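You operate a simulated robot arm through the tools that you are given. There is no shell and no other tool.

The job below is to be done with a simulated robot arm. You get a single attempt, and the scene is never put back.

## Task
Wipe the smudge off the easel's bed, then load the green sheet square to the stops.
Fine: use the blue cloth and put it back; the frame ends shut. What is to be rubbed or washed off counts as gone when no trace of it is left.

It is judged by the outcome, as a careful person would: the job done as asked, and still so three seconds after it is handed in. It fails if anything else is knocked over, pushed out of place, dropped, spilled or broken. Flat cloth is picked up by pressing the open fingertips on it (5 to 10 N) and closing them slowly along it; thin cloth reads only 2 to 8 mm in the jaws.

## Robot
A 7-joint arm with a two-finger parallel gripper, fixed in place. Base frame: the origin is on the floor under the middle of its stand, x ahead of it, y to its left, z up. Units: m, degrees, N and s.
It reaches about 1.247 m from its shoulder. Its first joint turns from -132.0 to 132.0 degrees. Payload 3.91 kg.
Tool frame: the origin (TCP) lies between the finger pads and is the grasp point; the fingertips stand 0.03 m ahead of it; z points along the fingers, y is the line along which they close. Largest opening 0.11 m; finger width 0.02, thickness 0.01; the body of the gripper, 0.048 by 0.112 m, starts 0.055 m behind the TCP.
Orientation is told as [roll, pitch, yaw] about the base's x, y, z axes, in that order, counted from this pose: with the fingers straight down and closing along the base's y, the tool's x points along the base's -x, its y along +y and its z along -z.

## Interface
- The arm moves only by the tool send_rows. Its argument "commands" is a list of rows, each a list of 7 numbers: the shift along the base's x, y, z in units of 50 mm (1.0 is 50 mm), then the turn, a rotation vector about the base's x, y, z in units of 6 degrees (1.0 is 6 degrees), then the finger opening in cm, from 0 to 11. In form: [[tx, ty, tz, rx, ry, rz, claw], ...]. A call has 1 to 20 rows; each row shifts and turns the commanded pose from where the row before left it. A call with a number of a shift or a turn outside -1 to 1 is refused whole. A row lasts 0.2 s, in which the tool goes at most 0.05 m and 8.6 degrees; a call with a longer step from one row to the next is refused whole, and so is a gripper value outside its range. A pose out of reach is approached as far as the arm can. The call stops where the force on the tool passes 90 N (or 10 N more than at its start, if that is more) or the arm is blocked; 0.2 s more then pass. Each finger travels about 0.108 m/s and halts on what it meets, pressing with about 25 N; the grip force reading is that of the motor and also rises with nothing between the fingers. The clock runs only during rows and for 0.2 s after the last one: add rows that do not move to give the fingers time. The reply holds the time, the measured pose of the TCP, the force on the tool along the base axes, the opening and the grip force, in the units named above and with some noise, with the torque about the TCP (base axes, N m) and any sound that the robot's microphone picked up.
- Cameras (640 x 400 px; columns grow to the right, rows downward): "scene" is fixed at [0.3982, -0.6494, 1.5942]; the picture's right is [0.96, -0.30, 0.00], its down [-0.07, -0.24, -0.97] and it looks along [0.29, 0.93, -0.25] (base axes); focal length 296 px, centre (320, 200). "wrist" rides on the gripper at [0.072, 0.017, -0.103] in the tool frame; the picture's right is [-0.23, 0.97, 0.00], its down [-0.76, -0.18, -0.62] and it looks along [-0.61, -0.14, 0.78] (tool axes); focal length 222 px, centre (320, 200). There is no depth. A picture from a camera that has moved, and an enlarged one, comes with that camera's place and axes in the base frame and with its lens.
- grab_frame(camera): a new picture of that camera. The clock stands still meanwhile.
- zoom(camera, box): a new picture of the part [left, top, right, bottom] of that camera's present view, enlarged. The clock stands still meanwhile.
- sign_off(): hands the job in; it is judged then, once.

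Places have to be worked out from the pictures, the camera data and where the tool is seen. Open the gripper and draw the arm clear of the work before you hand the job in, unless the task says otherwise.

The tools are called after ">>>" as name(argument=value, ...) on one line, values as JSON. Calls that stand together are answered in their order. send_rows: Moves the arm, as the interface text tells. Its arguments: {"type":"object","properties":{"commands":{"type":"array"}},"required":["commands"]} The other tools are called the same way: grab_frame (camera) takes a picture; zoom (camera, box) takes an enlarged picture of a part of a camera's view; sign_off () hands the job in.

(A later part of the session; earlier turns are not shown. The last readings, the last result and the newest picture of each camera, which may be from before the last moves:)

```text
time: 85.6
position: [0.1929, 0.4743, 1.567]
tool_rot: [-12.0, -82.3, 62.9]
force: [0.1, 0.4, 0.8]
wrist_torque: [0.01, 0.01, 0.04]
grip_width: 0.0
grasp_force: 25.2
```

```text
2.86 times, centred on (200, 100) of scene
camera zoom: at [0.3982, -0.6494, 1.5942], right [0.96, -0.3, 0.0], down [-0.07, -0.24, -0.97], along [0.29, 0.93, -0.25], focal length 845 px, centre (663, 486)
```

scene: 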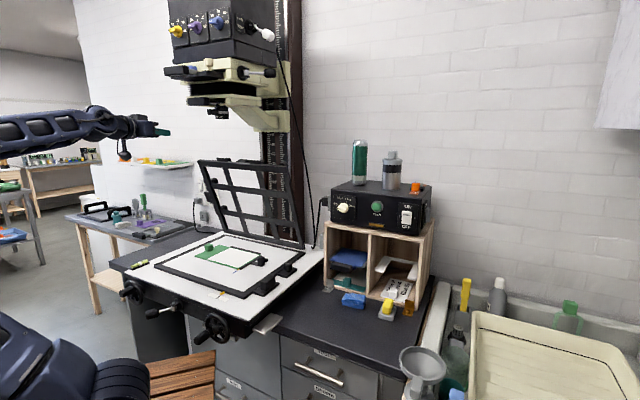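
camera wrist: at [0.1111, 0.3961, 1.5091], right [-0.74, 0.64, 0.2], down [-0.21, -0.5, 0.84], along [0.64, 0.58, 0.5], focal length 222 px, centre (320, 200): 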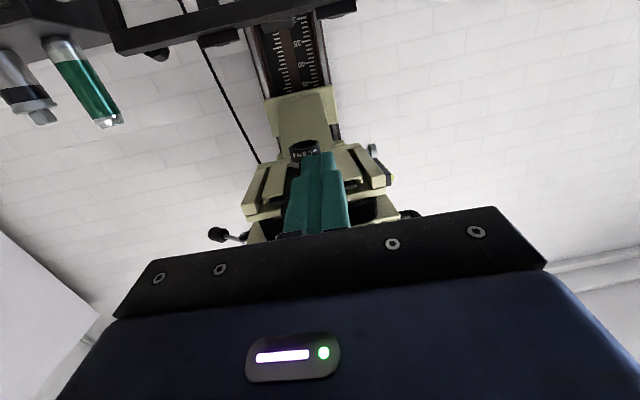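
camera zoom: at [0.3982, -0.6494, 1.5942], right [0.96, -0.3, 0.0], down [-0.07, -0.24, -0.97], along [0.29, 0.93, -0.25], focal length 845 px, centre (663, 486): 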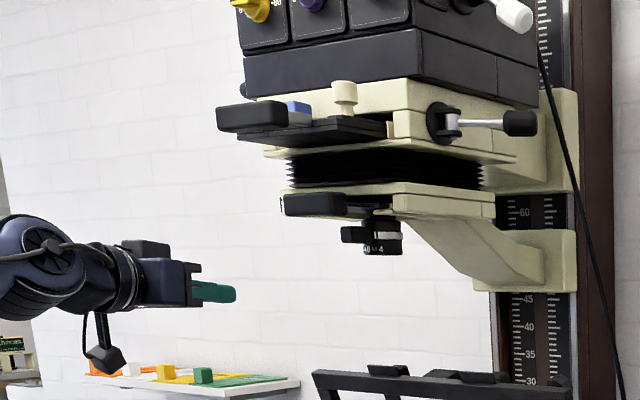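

The lens plate's top is at z≈1.689 and its front handle is at about v≈0.15–0.26, with about 5 cm of room above it below the upper stage. I'll level the tool and rise in front of it, so that closed fingers can press the plate down.

>>> send_rows(commands=[[0, 0, 0.5, 0.47, -0.47, -0.46, 0], [0, 0, 0.6, 0.47, -0.47, -0.46, 0], [0, 0, 0.7, 0, 0, 0, 0], [0, 0, 0.7, 0, 0, 0, 0], [0, 0, 0.3, 0, 0, 0, 0]])

>>> zoom(camera="scene", box=[90, 30, 310, 170])

>>> grab_frame(camera="wrist")

```text
time: 86.8
position: [0.1902, 0.4725, 1.705]
tool_rot: [-102.9, -87.9, 148.2]
force: [-1.0, 0.2, 0.4]
wrist_torque: [0.04, 0.0, 0.0]
grip_width: 0.0
grasp_force: 24.9
```

```text
2.86 times, centred on (200, 100) of scene
camera zoom: at [0.3982, -0.6494, 1.5942], right [0.96, -0.3, 0.0], down [-0.07, -0.24, -0.97], along [0.29, 0.93, -0.25], focal length 845 px, centre (663, 486)
```

zoom: 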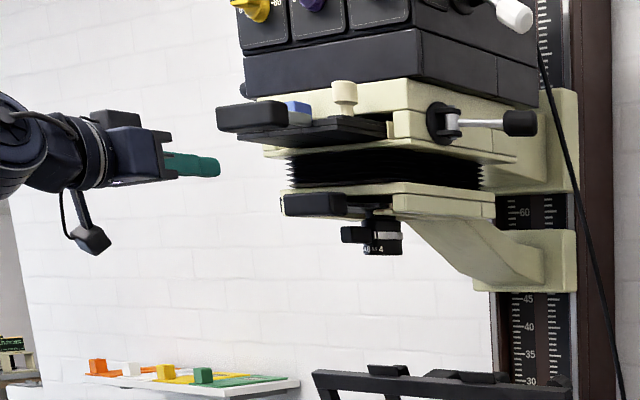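

```text
taken
camera wrist: at [0.1097, 0.4106, 1.6331], right [-0.7, 0.69, 0.19], down [-0.34, -0.55, 0.76], along [0.63, 0.47, 0.62], focal length 222 px, centre (320, 200)
```

wrist: 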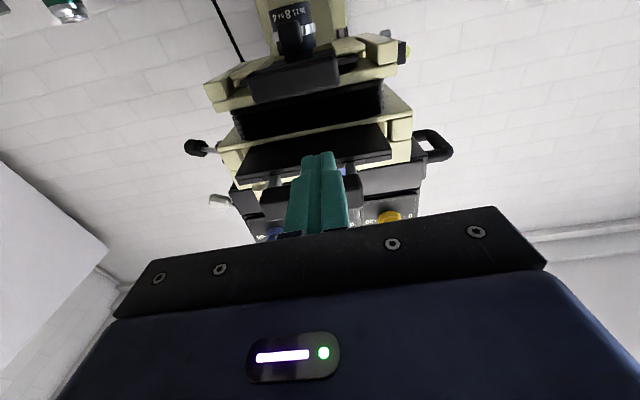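

There's a black grab handle on the head's left side. I'll zoom in to see it and the lens-plate handle.

>>> zoom(camera="wrist", box=[180, 0, 470, 240])

>>> zoom(camera="wrist", box=[380, 110, 480, 190])

```text
1.67 times, centred on (325, 120) of wrist
camera zoom: at [0.1097, 0.4106, 1.6331], right [-0.7, 0.69, 0.19], down [-0.34, -0.55, 0.76], along [0.63, 0.47, 0.62], focal length 370 px, centre (312, 333)
```

zoom: 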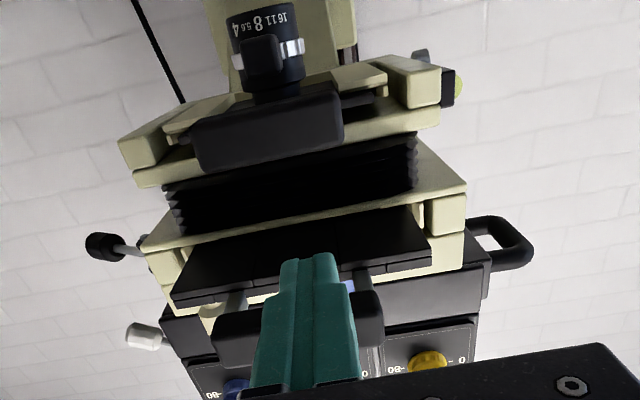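

```text
5.00 times, centred on (430, 150) of wrist
camera zoom: at [0.1097, 0.4106, 1.6331], right [-0.7, 0.69, 0.19], down [-0.34, -0.55, 0.76], along [0.63, 0.47, 0.62], focal length 1111 px, centre (-230, 450)
```

zoom: 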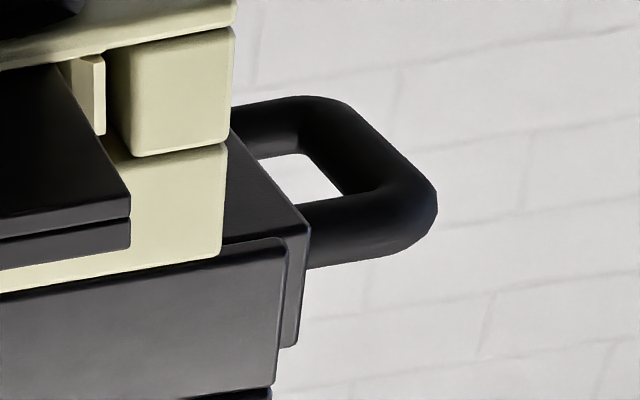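

The lever's knob triangulates to (u 0.753, v -0.048, z 1.772) and its pin to about (0.715, 0.029). I'll press the head down through the lever rod close to the clevis, coming from the front with closed level fingers. First I'll move across to the right side.

>>> send_rows(commands=[[0.607, -0.607, 0, 0, 0, 0, 0], [0.607, -0.607, 0, 0, 0, 0, 0], [0.607, -0.607, 0, 0, 0, 0, 0], [0.607, -0.607, 0, 0, 0, 0, 0], [0.607, -0.607, 0, 0, 0, 0, 0], [0.3, 0.3, 0.5, 0, 0, 0, 0], [0.3, 0.3, 0.5, 0, 0, 0, 0], [0.3, 0.3, 0.5, 0, 0, 0, 0], [0.3, 0.3, 0.4, 0, 0, 0, 0]])

>>> grab_frame(camera="wrist")

>>> zoom(camera="scene", box=[130, 10, 310, 130])

```text
time: 88.8
position: [0.4034, 0.3825, 1.7988]
tool_rot: [-103.0, -87.9, 148.4]
force: [0.2, 0.6, 0.4]
wrist_torque: [-0.03, 0.0, -0.01]
grip_width: 0.0001
grasp_force: 25.2
```

```text
taken
camera wrist: at [0.3212, 0.3188, 1.7276], right [-0.7, 0.69, 0.19], down [-0.34, -0.55, 0.76], along [0.63, 0.47, 0.62], focal length 222 px, centre (320, 200)
```

wrist: 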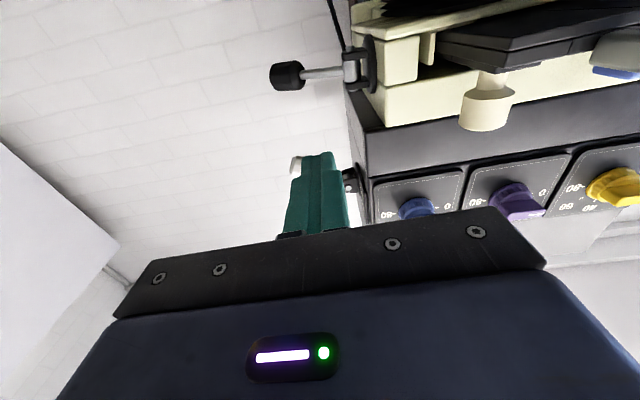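

```text
3.33 times, centred on (220, 70) of scene
camera zoom: at [0.3982, -0.6494, 1.5942], right [0.96, -0.3, 0.0], down [-0.07, -0.24, -0.97], along [0.29, 0.93, -0.25], focal length 986 px, centre (653, 633)
```

zoom: 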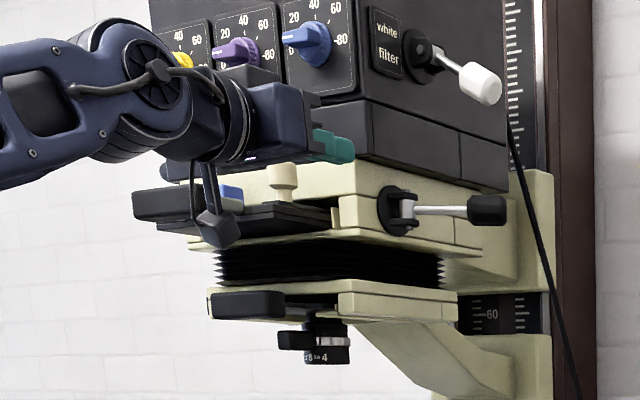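

The lever geometry is confirmed (rod top z≈1.778). I'll align at v≈0 and slide the closed fingertips forward above the rod, staying in front of the lamp house.

>>> send_rows(commands=[[-0.21, 0.21, 0.08, 0, 0, 0, 0], [0.528, 0.528, 0, 0, 0, 0, 0], [0.528, 0.528, 0, 0, 0, 0, 0], [0.528, 0.528, 0, 0, 0, 0, 0], [0.5, 0.5, 0, 0, 0, 0, 0]])

>>> grab_frame(camera="wrist")

>>> zoom(camera="scene", box=[180, 20, 300, 110])

```text
time: 90.0
position: [0.4982, 0.4958, 1.8043]
tool_rot: [-104.8, -87.9, 150.2]
force: [-0.3, -0.1, 0.0]
wrist_torque: [-0.03, -0.02, -0.02]
grip_width: 0.0001
grasp_force: 25.1
```

```text
taken
camera wrist: at [0.4157, 0.434, 1.7329], right [-0.7, 0.69, 0.19], down [-0.34, -0.55, 0.76], along [0.63, 0.47, 0.62], focal length 222 px, centre (320, 200)
```

wrist: 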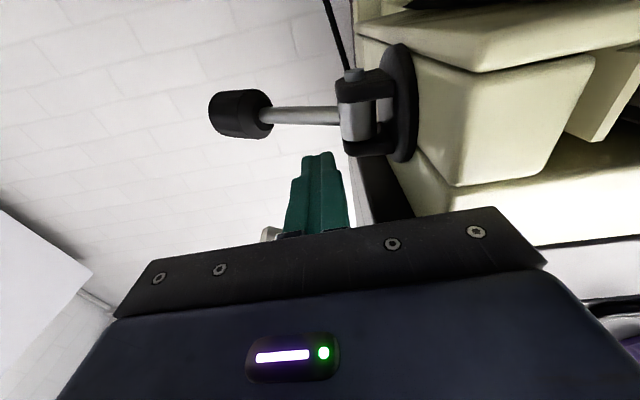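

```text
4.44 times, centred on (240, 65) of scene
camera zoom: at [0.3982, -0.6494, 1.5942], right [0.96, -0.3, 0.0], down [-0.07, -0.24, -0.97], along [0.29, 0.93, -0.25], focal length 1314 px, centre (676, 800)
```

zoom: 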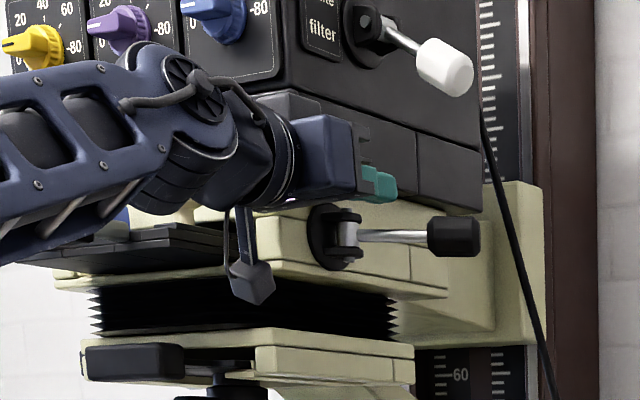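

The fingertips are just above the rod. I'll shift 5 mm towards the clevis for better overlap and lower until contact.

>>> send_rows(commands=[[-0.04, 0.1, 0, 0, 0, 0, 0], [0, 0, -0.16, 0, 0, 0, 0], [0, 0, -0.1, 0, 0, 0, 0], [0, 0, -0.04, 0, 0, 0, 0]])

>>> grab_frame(camera="wrist")

```text
time: 90.8
position: [0.4945, 0.5007, 1.7993]
tool_rot: [-122.6, -87.6, 167.9]
force: [1.3, 1.0, 1.7]
wrist_torque: [0.04, 0.01, -0.03]
grip_width: 0.0
grasp_force: 25.1
stopped in row 4: the force on the tool passed its limit at 102 N (the readings are from after the stop); the commanded pose is now the measured one
```

```text
taken
camera wrist: at [0.4134, 0.4383, 1.7251], right [-0.7, 0.69, 0.19], down [-0.34, -0.56, 0.75], along [0.62, 0.46, 0.63], focal length 222 px, centre (320, 200)
```

wrist: 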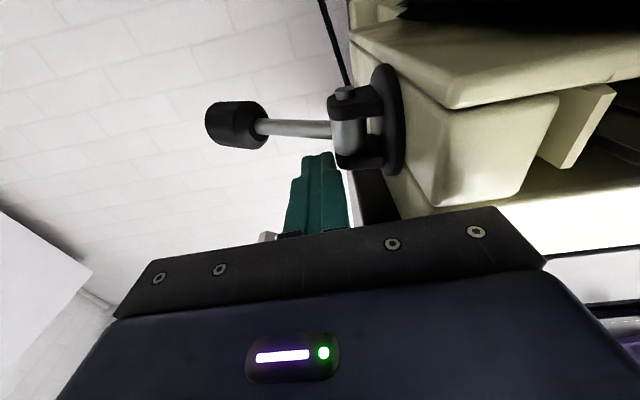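

A spike of 102 N stopped it at rod contact, and it sprang back a little. I'll check the head's height and then press again much more slowly.

>>> send_rows(commands=[[0, 0, -0.08, 0, 0, 0, 0], [0, 0, -0.06, 0, 0, 0, 0], [0, 0, -0.02, 0, 0, 0, 0], [0, 0, -0.01, 0, 0, 0, 0]])

>>> zoom(camera="scene", box=[200, 90, 320, 170])

```text
time: 91.5
position: [0.4926, 0.4998, 1.7984]
tool_rot: [-137.1, -87.2, -177.4]
force: [0.1, 1.1, 0.6]
wrist_torque: [0.01, -0.02, 0.02]
grip_width: 0.0001
grasp_force: 24.8
stopped in row 3: the force on the tool passed its limit at 98 N (the readings are from after the stop); the commanded pose is now the measured one
```

```text
5.00 times, centred on (260, 130) of scene
camera zoom: at [0.3982, -0.6494, 1.5942], right [0.96, -0.3, 0.0], down [-0.07, -0.24, -0.97], along [0.29, 0.93, -0.25], focal length 1478 px, centre (620, 550)
```

zoom: 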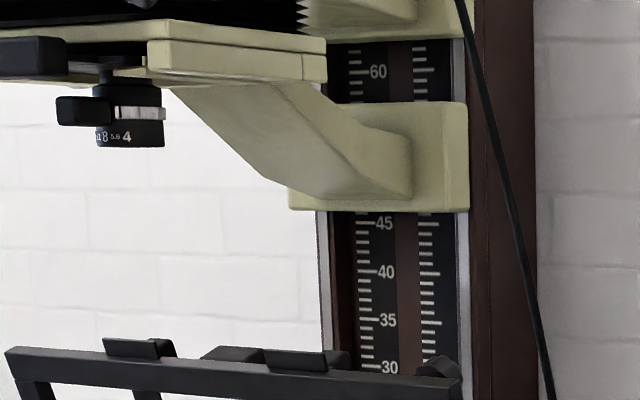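

The head has not moved yet, and the contact is stiff (about 12 N/mm). I'll press up gradually and read the force as it builds.

>>> send_rows(commands=[[0, 0, -0.04, 0, 0, 0, 0], [0, 0, -0.03, 0, 0, 0, 0], [0, 0, 0, 0, 0, 0, 0]])

>>> zoom(camera="scene", box=[210, 40, 280, 90])

```text
time: 92.3
position: [0.4931, 0.4988, 1.7979]
tool_rot: [-141.5, -86.9, -173.0]
force: [19.1, 23.1, 66.0]
wrist_torque: [0.95, 0.38, -0.42]
grip_width: 0.0
grasp_force: 24.8
```

```text
8.00 times, centred on (245, 65) of scene
camera zoom: at [0.3982, -0.6494, 1.5942], right [0.96, -0.3, 0.0], down [-0.07, -0.24, -0.97], along [0.29, 0.93, -0.25], focal length 2365 px, centre (920, 1280)
```

zoom: 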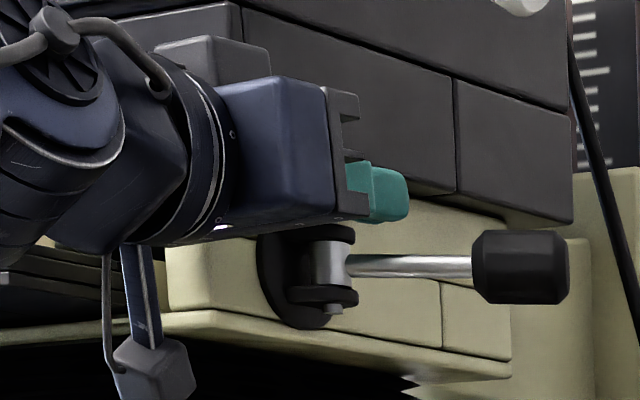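

I'm pressing on the fixed clevis ear with 66 N down, and the head is still holding. I'll increase in small steps.

>>> send_rows(commands=[[0.01, 0.01, -0.015, 0, 0, 0, 0], [0, 0, 0, 0, 0, 0, 0]])

```text
time: 92.9
position: [0.4922, 0.4989, 1.7981]
tool_rot: [-140.8, -87.0, -173.8]
force: [13.7, 10.9, 63.0]
wrist_torque: [0.75, 0.39, -0.25]
grip_width: 0.0
grasp_force: 25.1
```

>>> send_rows(commands=[[0, 0, -0.02, 0, 0, 0, 0], [0, 0, 0, 0, 0, 0, 0]])

```text
time: 93.5
position: [0.4934, 0.4982, 1.7972]
tool_rot: [-141.4, -86.9, -172.9]
force: [14.8, 13.0, 69.1]
wrist_torque: [0.85, 0.46, -0.26]
grip_width: 0.0
grasp_force: 24.9
```

>>> send_rows(commands=[[0, 0, -0.02, 0, 0, 0, 0], [0, 0, -0.01, 0, 0, 0, 0], [0, 0, 0, 0, 0, 0, 0]])

```text
time: 94.3
position: [0.4916, 0.4969, 1.7956]
tool_rot: [-142.6, -86.9, -171.9]
force: [15.5, 12.4, 73.9]
wrist_torque: [0.9, 0.46, -0.28]
grip_width: 0.0001
grasp_force: 25.0
```

The force is rising only slowly while z drops, so the head may be starting to slide. I'll continue with small steps.

>>> send_rows(commands=[[0, 0, -0.02, 0, 0, 0, 0], [0, 0, -0.02, 0, 0, 0, 0], [0, 0, -0.02, 0, 0, 0, 0], [0, 0, 0, 0, 0, 0, 0]])

>>> zoom(camera="scene", box=[200, 90, 320, 170])

```text
time: 94.9
position: [0.4928, 0.4974, 1.796]
tool_rot: [-144.3, -86.7, -170.0]
force: [-1.3, -0.4, 4.6]
wrist_torque: [0.05, 0.03, 0.03]
grip_width: 0.0
grasp_force: 24.5
stopped in row 3: the force on the tool passed its limit at 91 N (the readings are from after the stop); the commanded pose is now the measured one
```

```text
5.00 times, centred on (260, 130) of scene
camera zoom: at [0.3982, -0.6494, 1.5942], right [0.96, -0.3, 0.0], down [-0.07, -0.24, -0.97], along [0.29, 0.93, -0.25], focal length 1478 px, centre (620, 550)
```

zoom: 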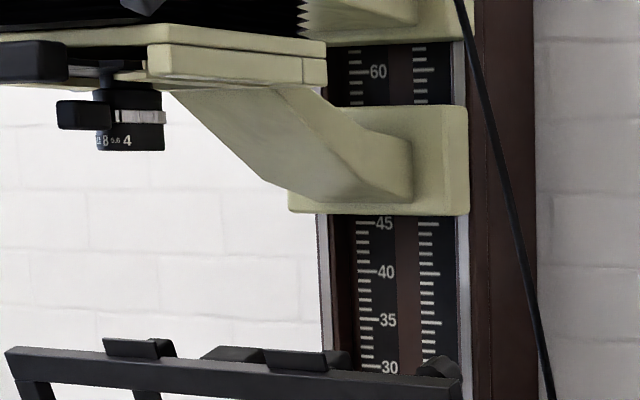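

The head moved down about 3 mm, so it slides at around 75–90 N. I'll repeat with a slower, steadier press.

>>> send_rows(commands=[[0, 0, -0.04, 0, 0, 0, 0], [0, 0, -0.04, 0, 0, 0, 0], [0, 0, -0.02, 0, 0, 0, 0], [0, 0, 0, 0, 0, 0, 0], [0, 0, -0.01, 0, 0, 0, 0], [0, 0, -0.01, 0, 0, 0, 0], [0, 0, -0.01, 0, 0, 0, 0], [0, 0, -0.01, 0, 0, 0, 0], [0, 0, -0.01, 0, 0, 0, 0], [0, 0, -0.01, 0, 0, 0, 0], [0, 0, -0.01, 0, 0, 0, 0], [0, 0, -0.01, 0, 0, 0, 0]])

```text
time: 95.7
position: [0.4926, 0.4988, 1.7947]
tool_rot: [-149.6, -86.4, -164.7]
force: [0.6, -0.1, -0.3]
wrist_torque: [-0.01, -0.01, 0.0]
grip_width: 0.0
grasp_force: 25.1
stopped in row 3: the force on the tool passed its limit at 95 N (the readings are from after the stop); the commanded pose is now the measured one
```

>>> send_rows(commands=[[0, 0, -0.03, 0, 0, 0, 0], [0, 0, -0.03, 0, 0, 0, 0], [0, 0, 0, 0, 0, 0, 0], [0, 0, -0.01, 0, 0, 0, 0], [0, 0, 0, 0, 0, 0, 0], [0, 0, -0.01, 0, 0, 0, 0], [0, 0, 0, 0, 0, 0, 0], [0, 0, -0.01, 0, 0, 0, 0], [0, 0, 0, 0, 0, 0, 0], [0, 0, -0.01, 0, 0, 0, 0], [0, 0, 0, 0, 0, 0, 0], [0, 0, -0.01, 0, 0, 0, 0], [0, 0, 0, 0, 0, 0, 0]])

```text
time: 98.5
position: [0.4922, 0.4972, 1.7897]
tool_rot: [-149.9, -86.2, -164.5]
force: [0.3, -2.5, 0.6]
wrist_torque: [-0.01, 0.0, -0.01]
grip_width: 0.0
grasp_force: 24.9
```

The press completed and the force fell to zero. I'll check where the head is now.

>>> zoom(camera="scene", box=[200, 90, 320, 170])

>>> zoom(camera="scene", box=[210, 40, 280, 90])

>>> grab_frame(camera="wrist")

```text
5.00 times, centred on (260, 130) of scene
camera zoom: at [0.3982, -0.6494, 1.5942], right [0.96, -0.3, 0.0], down [-0.07, -0.24, -0.97], along [0.29, 0.93, -0.25], focal length 1478 px, centre (620, 550)
```

zoom: 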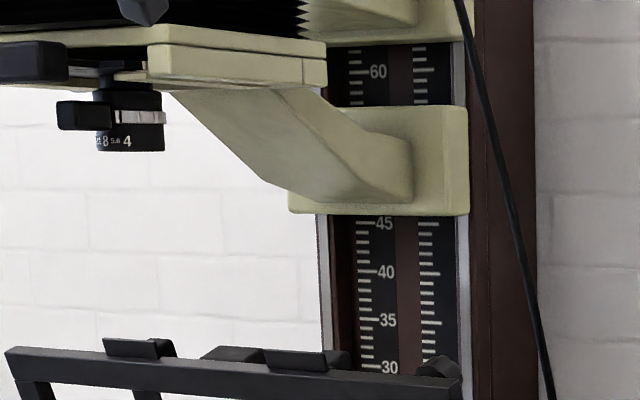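

```text
8.00 times, centred on (245, 65) of scene
camera zoom: at [0.3982, -0.6494, 1.5942], right [0.96, -0.3, 0.0], down [-0.07, -0.24, -0.97], along [0.29, 0.93, -0.25], focal length 2365 px, centre (920, 1280)
```

zoom: 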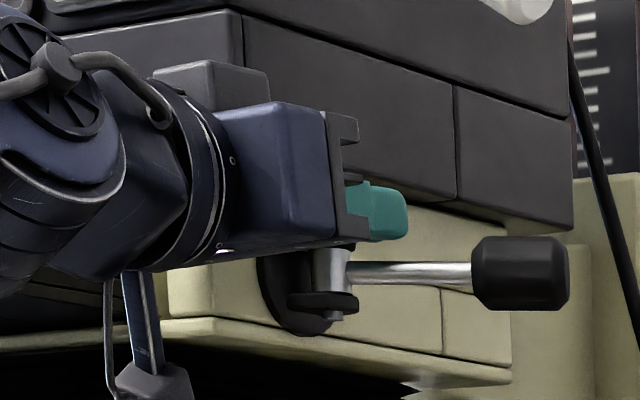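

```text
taken
camera wrist: at [0.4129, 0.437, 1.7126], right [-0.71, 0.68, 0.2], down [-0.36, -0.58, 0.73], along [0.61, 0.45, 0.65], focal length 222 px, centre (320, 200)
```

wrist: 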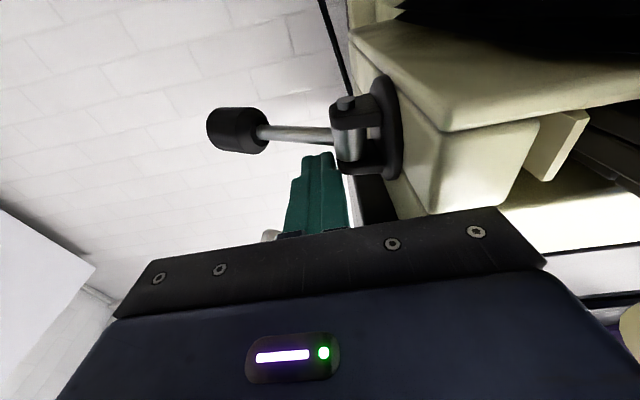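

The head has come down about 4 mm and the finger slipped off the clevis ear beside the rod. I'll raise, re-level the tool, shift onto the rod itself, and press there slowly.

>>> send_rows(commands=[[0, 0, 0.12, 0, 0, 0, 0], [0.283, -0.057, 0, -0.35, 0.35, 0, 0], [0, 0, 0, 0, 0, 0, 0]])

>>> grab_frame(camera="wrist")

>>> zoom(camera="scene", box=[210, 40, 280, 90])

```text
time: 99.3
position: [0.5061, 0.4946, 1.7969]
tool_rot: [-97.5, -88.1, 143.2]
force: [-0.4, 0.3, -0.2]
wrist_torque: [0.01, -0.03, -0.01]
grip_width: 0.0002
grasp_force: 24.9
```

```text
taken
camera wrist: at [0.4245, 0.4312, 1.7242], right [-0.7, 0.68, 0.2], down [-0.33, -0.56, 0.76], along [0.63, 0.47, 0.61], focal length 222 px, centre (320, 200)
```

wrist: 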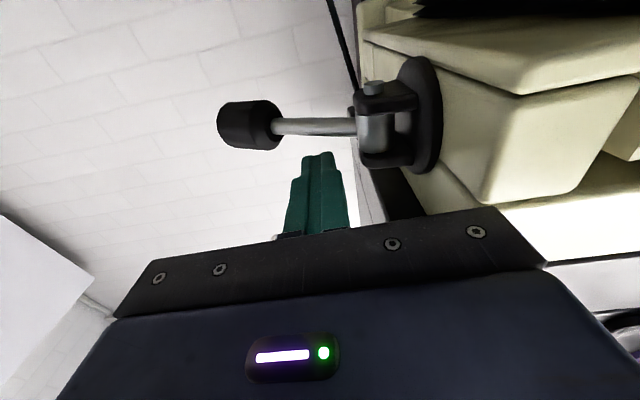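

```text
8.00 times, centred on (245, 65) of scene
camera zoom: at [0.3982, -0.6494, 1.5942], right [0.96, -0.3, 0.0], down [-0.07, -0.24, -0.97], along [0.29, 0.93, -0.25], focal length 2365 px, centre (920, 1280)
```

zoom: 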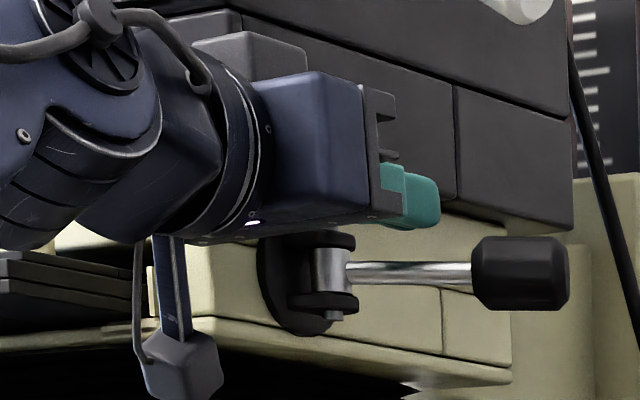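

Now the fingers are over the rod, clear of the clevis. I'll lower to contact and build up the force.

>>> send_rows(commands=[[0, 0, -0.08, 0, 0, 0, 0], [0, 0, -0.08, 0, 0, 0, 0], [0, 0, -0.04, 0, 0, 0, 0], [0, 0, -0.04, 0, 0, 0, 0], [0, 0, -0.02, 0, 0, 0, 0], [0, 0, 0, 0, 0, 0, 0]])

```text
time: 100.7
position: [0.5052, 0.4943, 1.7812]
tool_rot: [-98.1, -88.2, 143.6]
force: [-1.2, 0.0, 0.6]
wrist_torque: [0.03, 0.01, -0.04]
grip_width: 0.0
grasp_force: 24.4
```

>>> send_rows(commands=[[0, 0, -0.03, 0, 0, 0, 0], [0, 0, -0.03, 0, 0, 0, 0], [0, 0, 0, 0, 0, 0, 0]])

>>> grab_frame(camera="wrist")

>>> zoom(camera="scene", box=[210, 40, 280, 90])

```text
time: 101.5
position: [0.5054, 0.4927, 1.7812]
tool_rot: [-105.1, -88.2, 150.7]
force: [7.5, 5.0, 37.4]
wrist_torque: [0.65, -0.53, -0.3]
grip_width: 0.0
grasp_force: 25.0
```

```text
taken
camera wrist: at [0.4239, 0.431, 1.7094], right [-0.7, 0.68, 0.2], down [-0.33, -0.56, 0.76], along [0.63, 0.47, 0.62], focal length 222 px, centre (320, 200)
```

wrist: 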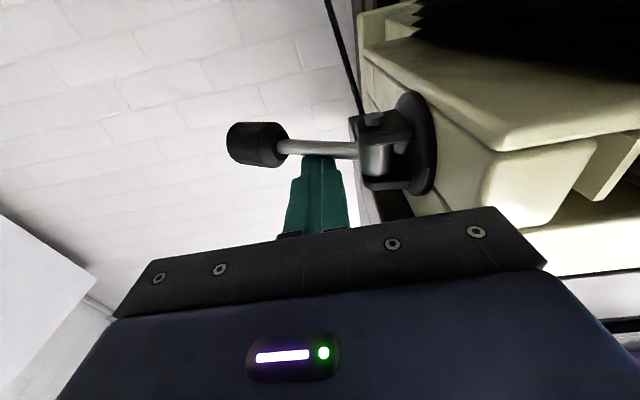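

```text
8.00 times, centred on (245, 65) of scene
camera zoom: at [0.3982, -0.6494, 1.5942], right [0.96, -0.3, 0.0], down [-0.07, -0.24, -0.97], along [0.29, 0.93, -0.25], focal length 2365 px, centre (920, 1280)
```

zoom: 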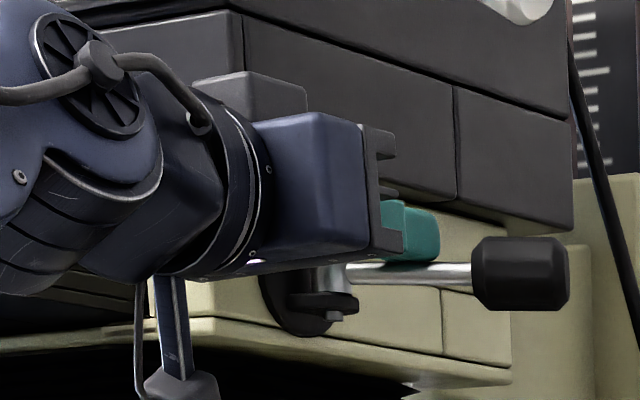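

Contact on the rod at 37 N. I'll keep pressing in half-millimetre steps with pauses.

>>> send_rows(commands=[[0, 0, -0.03, 0, 0, 0, 0], [0, 0, 0, 0, 0, 0, 0], [0, 0, -0.02, 0, 0, 0, 0], [0, 0, 0, 0, 0, 0, 0]])

```text
time: 102.5
position: [0.5048, 0.4931, 1.7808]
tool_rot: [-108.2, -88.1, 154.0]
force: [11.1, 10.3, 62.6]
wrist_torque: [1.11, -0.94, -0.46]
grip_width: 0.0001
grasp_force: 25.0
```

>>> send_rows(commands=[[0, 0, -0.02, 0, 0, 0, 0], [0, 0, 0, 0, 0, 0, 0], [0, 0, -0.01, 0, 0, 0, 0], [0, 0, 0, 0, 0, 0, 0]])

```text
time: 103.5
position: [0.5041, 0.4935, 1.7797]
tool_rot: [-109.4, -88.2, 155.3]
force: [13.2, 8.8, 65.7]
wrist_torque: [1.19, -1.04, -0.48]
grip_width: 0.0
grasp_force: 25.2
```

The head is sliding at about 66 N. I'll continue steadily: 1 mm per 0.4 s, 10 mm in this call.

>>> send_rows(commands=[[0, 0, -0.02, 0, 0, 0, 0], [0, 0, 0, 0, 0, 0, 0], [0, 0, -0.02, 0, 0, 0, 0], [0, 0, 0, 0, 0, 0, 0], [0, 0, -0.02, 0, 0, 0, 0], [0, 0, 0, 0, 0, 0, 0], [0, 0, -0.02, 0, 0, 0, 0], [0, 0, 0, 0, 0, 0, 0], [0, 0, -0.02, 0, 0, 0, 0], [0, 0, 0, 0, 0, 0, 0], [0, 0, -0.02, 0, 0, 0, 0], [0, 0, 0, 0, 0, 0, 0], [0, 0, -0.02, 0, 0, 0, 0], [0, 0, 0, 0, 0, 0, 0], [0, 0, -0.02, 0, 0, 0, 0], [0, 0, 0, 0, 0, 0, 0]])

>>> zoom(camera="scene", box=[200, 90, 320, 170])

```text
time: 105.9
position: [0.5045, 0.495, 1.777]
tool_rot: [-120.9, -87.8, 166.8]
force: [-0.5, -0.2, 7.8]
wrist_torque: [0.13, -0.11, 0.05]
grip_width: 0.0
grasp_force: 24.6
stopped in row 11: the force on the tool passed its limit at 91 N (the readings are from after the stop); the commanded pose is now the measured one
```

```text
5.00 times, centred on (260, 130) of scene
camera zoom: at [0.3982, -0.6494, 1.5942], right [0.96, -0.3, 0.0], down [-0.07, -0.24, -0.97], along [0.29, 0.93, -0.25], focal length 1478 px, centre (620, 550)
```

zoom: 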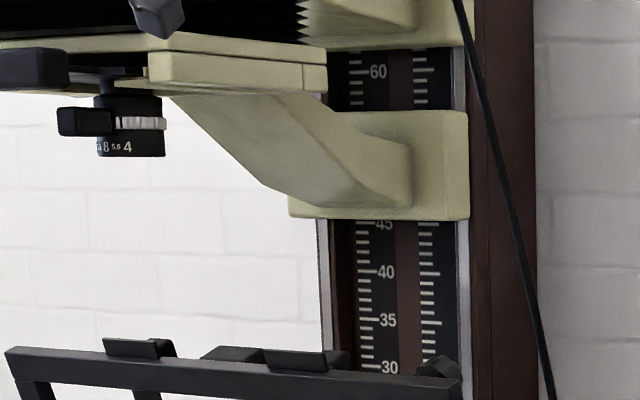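

It came down another 5 mm. The slide is stiff and slow, so I'll keep pressing near 80 N with longer pauses.

>>> send_rows(commands=[[0, 0, -0.03, 0, 0, 0, 0], [0, 0, -0.03, 0, 0, 0, 0], [0, 0, 0, 0, 0, 0, 0], [0, 0, -0.03, 0, 0, 0, 0], [0, 0, 0, 0, 0, 0, 0], [0, 0, -0.02, 0, 0, 0, 0], [0, 0, 0, 0, 0, 0, 0], [0, 0, 0, 0, 0, 0, 0], [0, 0, -0.02, 0, 0, 0, 0], [0, 0, 0, 0, 0, 0, 0], [0, 0, 0, 0, 0, 0, 0], [0, 0, -0.02, 0, 0, 0, 0], [0, 0, 0, 0, 0, 0, 0], [0, 0, 0, 0, 0, 0, 0], [0, 0, -0.02, 0, 0, 0, 0], [0, 0, 0, 0, 0, 0, 0], [0, 0, 0, 0, 0, 0, 0]])

```text
time: 109.5
position: [0.5035, 0.4915, 1.7736]
tool_rot: [-131.0, -87.8, 176.8]
force: [12.1, 6.0, 74.0]
wrist_torque: [1.34, -1.23, -0.29]
grip_width: 0.0003
grasp_force: 24.4
```

>>> send_rows(commands=[[0, 0, -0.02, 0, 0, 0, 0], [0, 0, 0, 0, 0, 0, 0], [0, 0, 0, 0, 0, 0, 0], [0, 0, -0.02, 0, 0, 0, 0], [0, 0, 0, 0, 0, 0, 0], [0, 0, 0, 0, 0, 0, 0], [0, 0, -0.02, 0, 0, 0, 0], [0, 0, 0, 0, 0, 0, 0], [0, 0, 0, 0, 0, 0, 0], [0, 0, -0.02, 0, 0, 0, 0], [0, 0, 0, 0, 0, 0, 0], [0, 0, 0, 0, 0, 0, 0], [0, 0, -0.02, 0, 0, 0, 0], [0, 0, 0, 0, 0, 0, 0], [0, 0, 0, 0, 0, 0, 0], [0, 0, -0.02, 0, 0, 0, 0], [0, 0, 0, 0, 0, 0, 0], [0, 0, 0, 0, 0, 0, 0]])

>>> zoom(camera="scene", box=[200, 90, 320, 170])

>>> grab_frame(camera="wrist")

```text
time: 112.3
position: [0.5027, 0.4922, 1.7714]
tool_rot: [-136.5, -87.5, -177.5]
force: [0.4, 0.6, 10.1]
wrist_torque: [0.21, -0.15, 0.06]
grip_width: 0.0003
grasp_force: 24.6
stopped in row 14: the force on the tool passed its limit at 90 N (the readings are from after the stop); the commanded pose is now the measured one
```

```text
5.00 times, centred on (260, 130) of scene
camera zoom: at [0.3982, -0.6494, 1.5942], right [0.96, -0.3, 0.0], down [-0.07, -0.24, -0.97], along [0.29, 0.93, -0.25], focal length 1478 px, centre (620, 550)
```

zoom: 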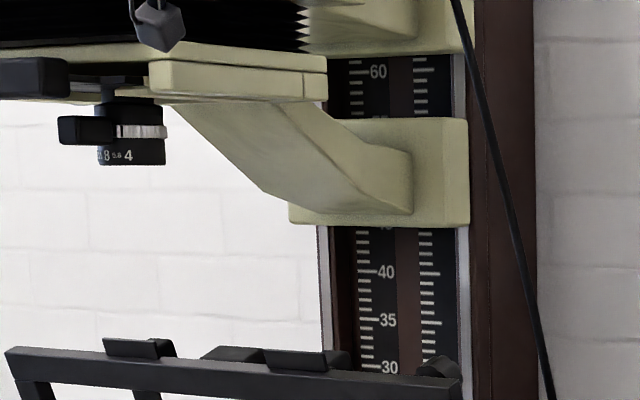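

```text
taken
camera wrist: at [0.4228, 0.4309, 1.696], right [-0.71, 0.68, 0.2], down [-0.34, -0.57, 0.75], along [0.62, 0.46, 0.64], focal length 222 px, centre (320, 200)
```

wrist: 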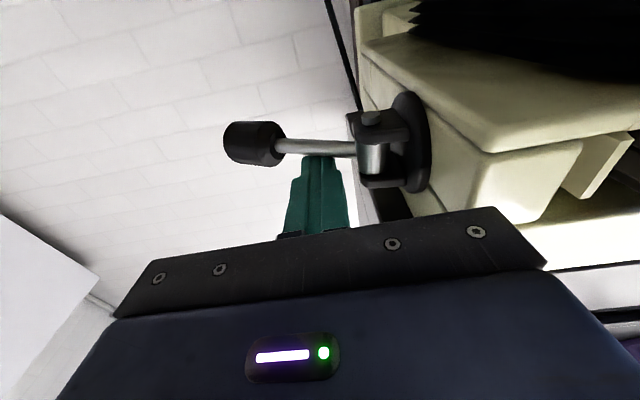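

Another 8 mm. About 28 mm remain by the scale. I'll carry on in the same way.

>>> send_rows(commands=[[0, 0, -0.03, 0, 0, 0, 0], [0, 0, -0.03, 0, 0, 0, 0], [0, 0, 0, 0, 0, 0, 0], [0, 0, -0.03, 0, 0, 0, 0], [0, 0, 0, 0, 0, 0, 0], [0, 0, -0.02, 0, 0, 0, 0], [0, 0, 0, 0, 0, 0, 0], [0, 0, 0, 0, 0, 0, 0], [0, 0, -0.02, 0, 0, 0, 0], [0, 0, 0, 0, 0, 0, 0], [0, 0, 0, 0, 0, 0, 0], [0, 0, -0.02, 0, 0, 0, 0], [0, 0, 0, 0, 0, 0, 0], [0, 0, 0, 0, 0, 0, 0], [0, 0, -0.02, 0, 0, 0, 0], [0, 0, 0, 0, 0, 0, 0], [0, 0, 0, 0, 0, 0, 0], [0, 0, -0.02, 0, 0, 0, 0], [0, 0, 0, 0, 0, 0, 0], [0, 0, 0, 0, 0, 0, 0]])

```text
time: 116.5
position: [0.5011, 0.4926, 1.7658]
tool_rot: [-143.5, -87.1, -170.3]
force: [17.8, 3.0, 77.0]
wrist_torque: [1.49, -1.34, -0.48]
grip_width: 0.0
grasp_force: 24.8
```

>>> send_rows(commands=[[0, 0, -0.02, 0, 0, 0, 0], [0, 0, 0, 0, 0, 0, 0], [0, 0, 0, 0, 0, 0, 0], [0, 0, 0, 0, 0, 0, 0], [0, 0, -0.02, 0, 0, 0, 0], [0, 0, 0, 0, 0, 0, 0], [0, 0, 0, 0, 0, 0, 0], [0, 0, 0, 0, 0, 0, 0], [0, 0, -0.02, 0, 0, 0, 0], [0, 0, 0, 0, 0, 0, 0], [0, 0, 0, 0, 0, 0, 0], [0, 0, 0, 0, 0, 0, 0], [0, 0, -0.02, 0, 0, 0, 0], [0, 0, 0, 0, 0, 0, 0], [0, 0, 0, 0, 0, 0, 0], [0, 0, 0, 0, 0, 0, 0], [0, 0, -0.02, 0, 0, 0, 0], [0, 0, 0, 0, 0, 0, 0], [0, 0, 0, 0, 0, 0, 0], [0, 0, 0, 0, 0, 0, 0]])

>>> zoom(camera="scene", box=[200, 90, 320, 170])

>>> zoom(camera="scene", box=[210, 40, 280, 90])

```text
time: 120.7
position: [0.5004, 0.4917, 1.7604]
tool_rot: [-142.8, -87.1, -171.1]
force: [10.7, -0.9, 73.6]
wrist_torque: [1.37, -1.24, -0.24]
grip_width: 0.0001
grasp_force: 25.2
```

```text
5.00 times, centred on (260, 130) of scene
camera zoom: at [0.3982, -0.6494, 1.5942], right [0.96, -0.3, 0.0], down [-0.07, -0.24, -0.97], along [0.29, 0.93, -0.25], focal length 1478 px, centre (620, 550)
```

zoom: 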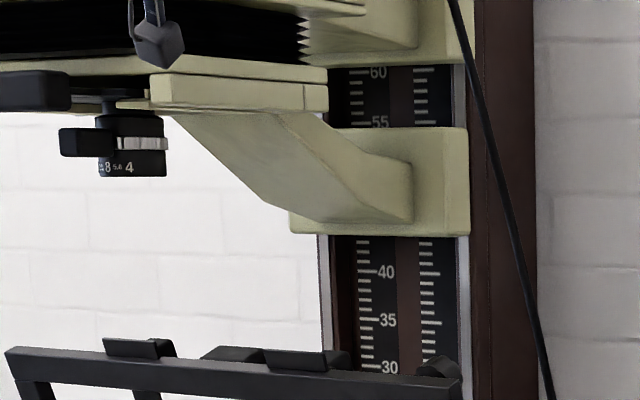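

```text
8.00 times, centred on (245, 65) of scene
camera zoom: at [0.3982, -0.6494, 1.5942], right [0.96, -0.3, 0.0], down [-0.07, -0.24, -0.97], along [0.29, 0.93, -0.25], focal length 2365 px, centre (920, 1280)
```

zoom: 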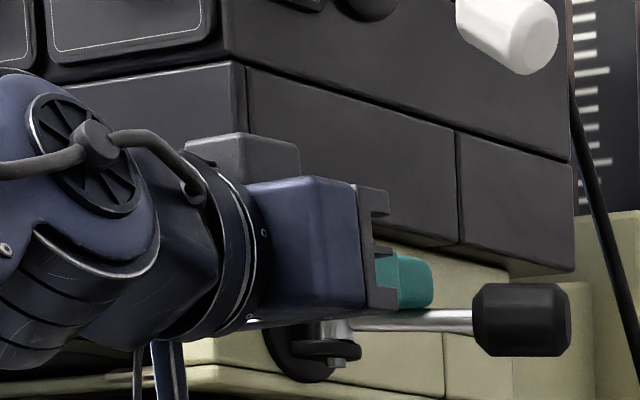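

25 mm recovered, with about 18 mm to go. I'll continue the same steady press.

>>> send_rows(commands=[[0, 0, -0.025, 0, 0, 0, 0], [0, 0, 0, 0, 0, 0, 0], [0, 0, 0, 0, 0, 0, 0], [0, 0, 0, 0, 0, 0, 0], [0, 0, -0.025, 0, 0, 0, 0], [0, 0, 0, 0, 0, 0, 0], [0, 0, 0, 0, 0, 0, 0], [0, 0, 0, 0, 0, 0, 0], [0, 0, -0.025, 0, 0, 0, 0], [0, 0, 0, 0, 0, 0, 0], [0, 0, 0, 0, 0, 0, 0], [0, 0, 0, 0, 0, 0, 0], [0, 0, -0.025, 0, 0, 0, 0], [0, 0, 0, 0, 0, 0, 0], [0, 0, 0, 0, 0, 0, 0], [0, 0, 0, 0, 0, 0, 0], [0, 0, -0.025, 0, 0, 0, 0], [0, 0, 0, 0, 0, 0, 0], [0, 0, 0, 0, 0, 0, 0], [0, 0, 0, 0, 0, 0, 0]])

```text
time: 124.9
position: [0.5005, 0.4918, 1.7554]
tool_rot: [-144.7, -87.0, -169.2]
force: [11.1, 1.1, 79.7]
wrist_torque: [1.53, -1.35, -0.24]
grip_width: 0.0
grasp_force: 25.1
```

>>> send_rows(commands=[[0, 0, -0.02, 0, 0, 0, 0], [0, 0, 0, 0, 0, 0, 0], [0, 0, 0, 0, 0, 0, 0], [0, 0, 0, 0, 0, 0, 0], [0, 0, -0.02, 0, 0, 0, 0], [0, 0, 0, 0, 0, 0, 0], [0, 0, 0, 0, 0, 0, 0], [0, 0, 0, 0, 0, 0, 0], [0, 0, -0.02, 0, 0, 0, 0], [0, 0, 0, 0, 0, 0, 0], [0, 0, 0, 0, 0, 0, 0], [0, 0, 0, 0, 0, 0, 0], [0, 0, -0.02, 0, 0, 0, 0], [0, 0, 0, 0, 0, 0, 0], [0, 0, 0, 0, 0, 0, 0], [0, 0, 0, 0, 0, 0, 0], [0, 0, -0.02, 0, 0, 0, 0], [0, 0, 0, 0, 0, 0, 0], [0, 0, 0, 0, 0, 0, 0], [0, 0, 0, 0, 0, 0, 0]])

>>> zoom(camera="scene", box=[200, 90, 320, 170])

>>> grab_frame(camera="scene")

```text
time: 129.1
position: [0.5005, 0.4903, 1.7507]
tool_rot: [-144.5, -87.0, -169.3]
force: [6.7, -2.2, 79.3]
wrist_torque: [1.48, -1.32, -0.11]
grip_width: 0.0001
grasp_force: 24.7
```

```text
5.00 times, centred on (260, 130) of scene
camera zoom: at [0.3982, -0.6494, 1.5942], right [0.96, -0.3, 0.0], down [-0.07, -0.24, -0.97], along [0.29, 0.93, -0.25], focal length 1478 px, centre (620, 550)
```

zoom: 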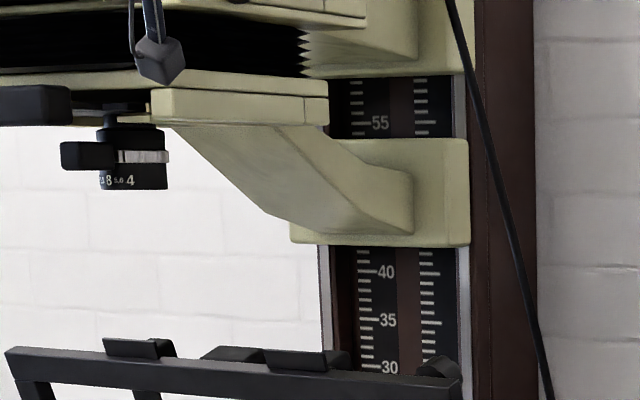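

```text
taken
```

scene: 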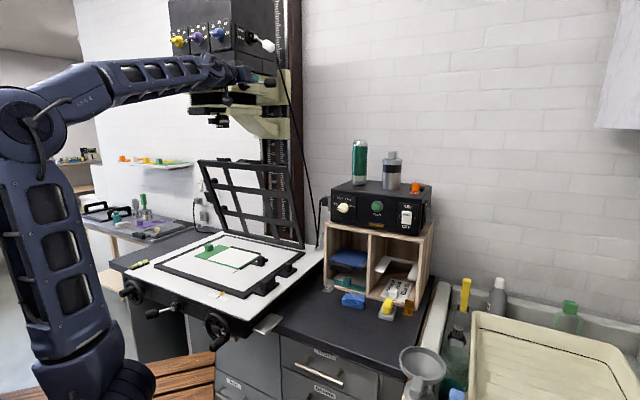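

About 9 mm remain. Continuing.

>>> send_rows(commands=[[0, 0, -0.02, 0, 0, 0, 0], [0, 0, 0, 0, 0, 0, 0], [0, 0, 0, 0, 0, 0, 0], [0, 0, 0, 0, 0, 0, 0], [0, 0, -0.02, 0, 0, 0, 0], [0, 0, 0, 0, 0, 0, 0], [0, 0, 0, 0, 0, 0, 0], [0, 0, 0, 0, 0, 0, 0], [0, 0, -0.02, 0, 0, 0, 0], [0, 0, 0, 0, 0, 0, 0], [0, 0, 0, 0, 0, 0, 0], [0, 0, 0, 0, 0, 0, 0], [0, 0, -0.02, 0, 0, 0, 0], [0, 0, 0, 0, 0, 0, 0], [0, 0, 0, 0, 0, 0, 0], [0, 0, 0, 0, 0, 0, 0], [0, 0, -0.02, 0, 0, 0, 0], [0, 0, 0, 0, 0, 0, 0], [0, 0, 0, 0, 0, 0, 0], [0, 0, 0, 0, 0, 0, 0]])

>>> zoom(camera="scene", box=[200, 90, 320, 170])

>>> zoom(camera="scene", box=[150, 20, 330, 170])

```text
time: 133.3
position: [0.5008, 0.4919, 1.7467]
tool_rot: [-144.0, -87.1, -169.9]
force: [3.4, -6.8, 75.6]
wrist_torque: [1.38, -1.23, 0.12]
grip_width: 0.0
grasp_force: 25.0
```

```text
5.00 times, centred on (260, 130) of scene
camera zoom: at [0.3982, -0.6494, 1.5942], right [0.96, -0.3, 0.0], down [-0.07, -0.24, -0.97], along [0.29, 0.93, -0.25], focal length 1478 px, centre (620, 550)
```

zoom: 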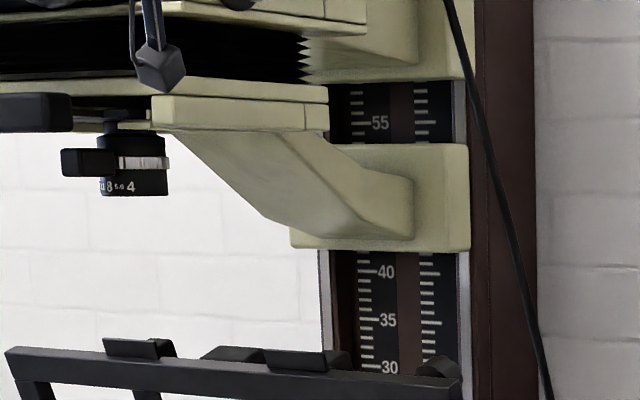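

```text
2.67 times, centred on (240, 95) of scene
camera zoom: at [0.3982, -0.6494, 1.5942], right [0.96, -0.3, 0.0], down [-0.07, -0.24, -0.97], along [0.29, 0.93, -0.25], focal length 788 px, centre (533, 480)
```

zoom: 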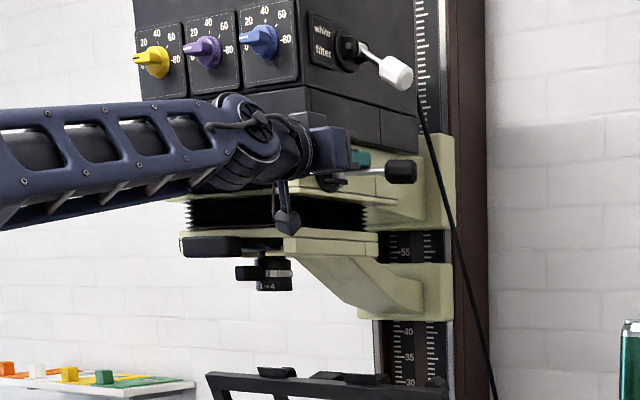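

About 3–4 mm remain. Three more small steps.

>>> send_rows(commands=[[0, 0, -0.02, 0, 0, 0, 0], [0, 0, 0, 0, 0, 0, 0], [0, 0, 0, 0, 0, 0, 0], [0, 0, 0, 0, 0, 0, 0], [0, 0, -0.02, 0, 0, 0, 0], [0, 0, 0, 0, 0, 0, 0], [0, 0, 0, 0, 0, 0, 0], [0, 0, 0, 0, 0, 0, 0], [0, 0, -0.02, 0, 0, 0, 0], [0, 0, 0, 0, 0, 0, 0], [0, 0, 0, 0, 0, 0, 0], [0, 0, 0, 0, 0, 0, 0]])

>>> zoom(camera="scene", box=[200, 90, 320, 170])

>>> zoom(camera="scene", box=[150, 20, 330, 170])

```text
time: 135.9
position: [0.5008, 0.4915, 1.7438]
tool_rot: [-144.1, -87.1, -169.7]
force: [3.8, -3.6, 77.1]
wrist_torque: [1.41, -1.26, 0.04]
grip_width: 0.0
grasp_force: 24.4
```

```text
5.00 times, centred on (260, 130) of scene
camera zoom: at [0.3982, -0.6494, 1.5942], right [0.96, -0.3, 0.0], down [-0.07, -0.24, -0.97], along [0.29, 0.93, -0.25], focal length 1478 px, centre (620, 550)
```

zoom: 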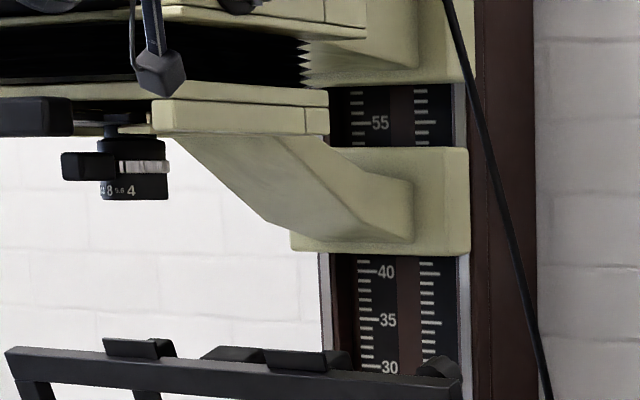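

```text
2.67 times, centred on (240, 95) of scene
camera zoom: at [0.3982, -0.6494, 1.5942], right [0.96, -0.3, 0.0], down [-0.07, -0.24, -0.97], along [0.29, 0.93, -0.25], focal length 788 px, centre (533, 480)
```

zoom: 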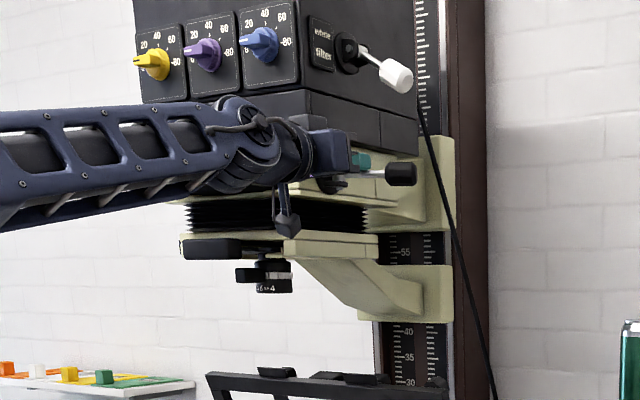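

The head's features now match the original picture to within a pixel. I'll lift off the rod gently and recheck.

>>> send_rows(commands=[[0, 0, 0.06, 0, 0, 0, 0], [0, 0, 0.06, 0, 0, 0, 0], [0, 0, 0.1, 0, 0, 0, 0], [0, 0, 0.16, 0, 0, 0, 0], [0, 0, 0, 0, 0, 0, 0]])

>>> zoom(camera="scene", box=[200, 90, 320, 170])

>>> grab_frame(camera="wrist")

```text
time: 137.1
position: [0.5048, 0.4935, 1.7556]
tool_rot: [-132.6, -87.7, 178.5]
force: [-0.9, 0.5, -0.5]
wrist_torque: [-0.02, -0.02, 0.01]
grip_width: 0.0
grasp_force: 24.5
```

```text
5.00 times, centred on (260, 130) of scene
camera zoom: at [0.3982, -0.6494, 1.5942], right [0.96, -0.3, 0.0], down [-0.07, -0.24, -0.97], along [0.29, 0.93, -0.25], focal length 1478 px, centre (620, 550)
```

zoom: 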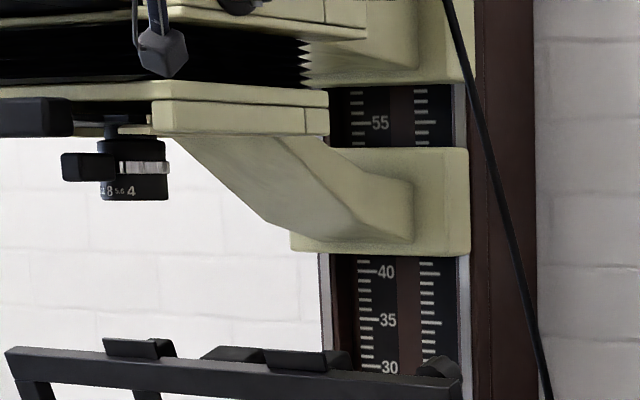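

```text
taken
camera wrist: at [0.4237, 0.4309, 1.68], right [-0.71, 0.68, 0.2], down [-0.34, -0.57, 0.75], along [0.62, 0.46, 0.63], focal length 222 px, centre (320, 200)
```

wrist: 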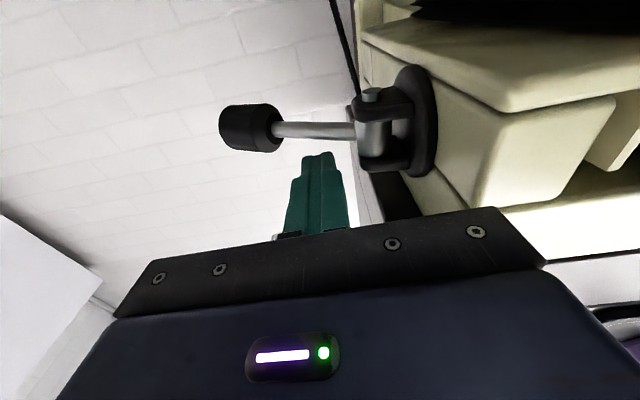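

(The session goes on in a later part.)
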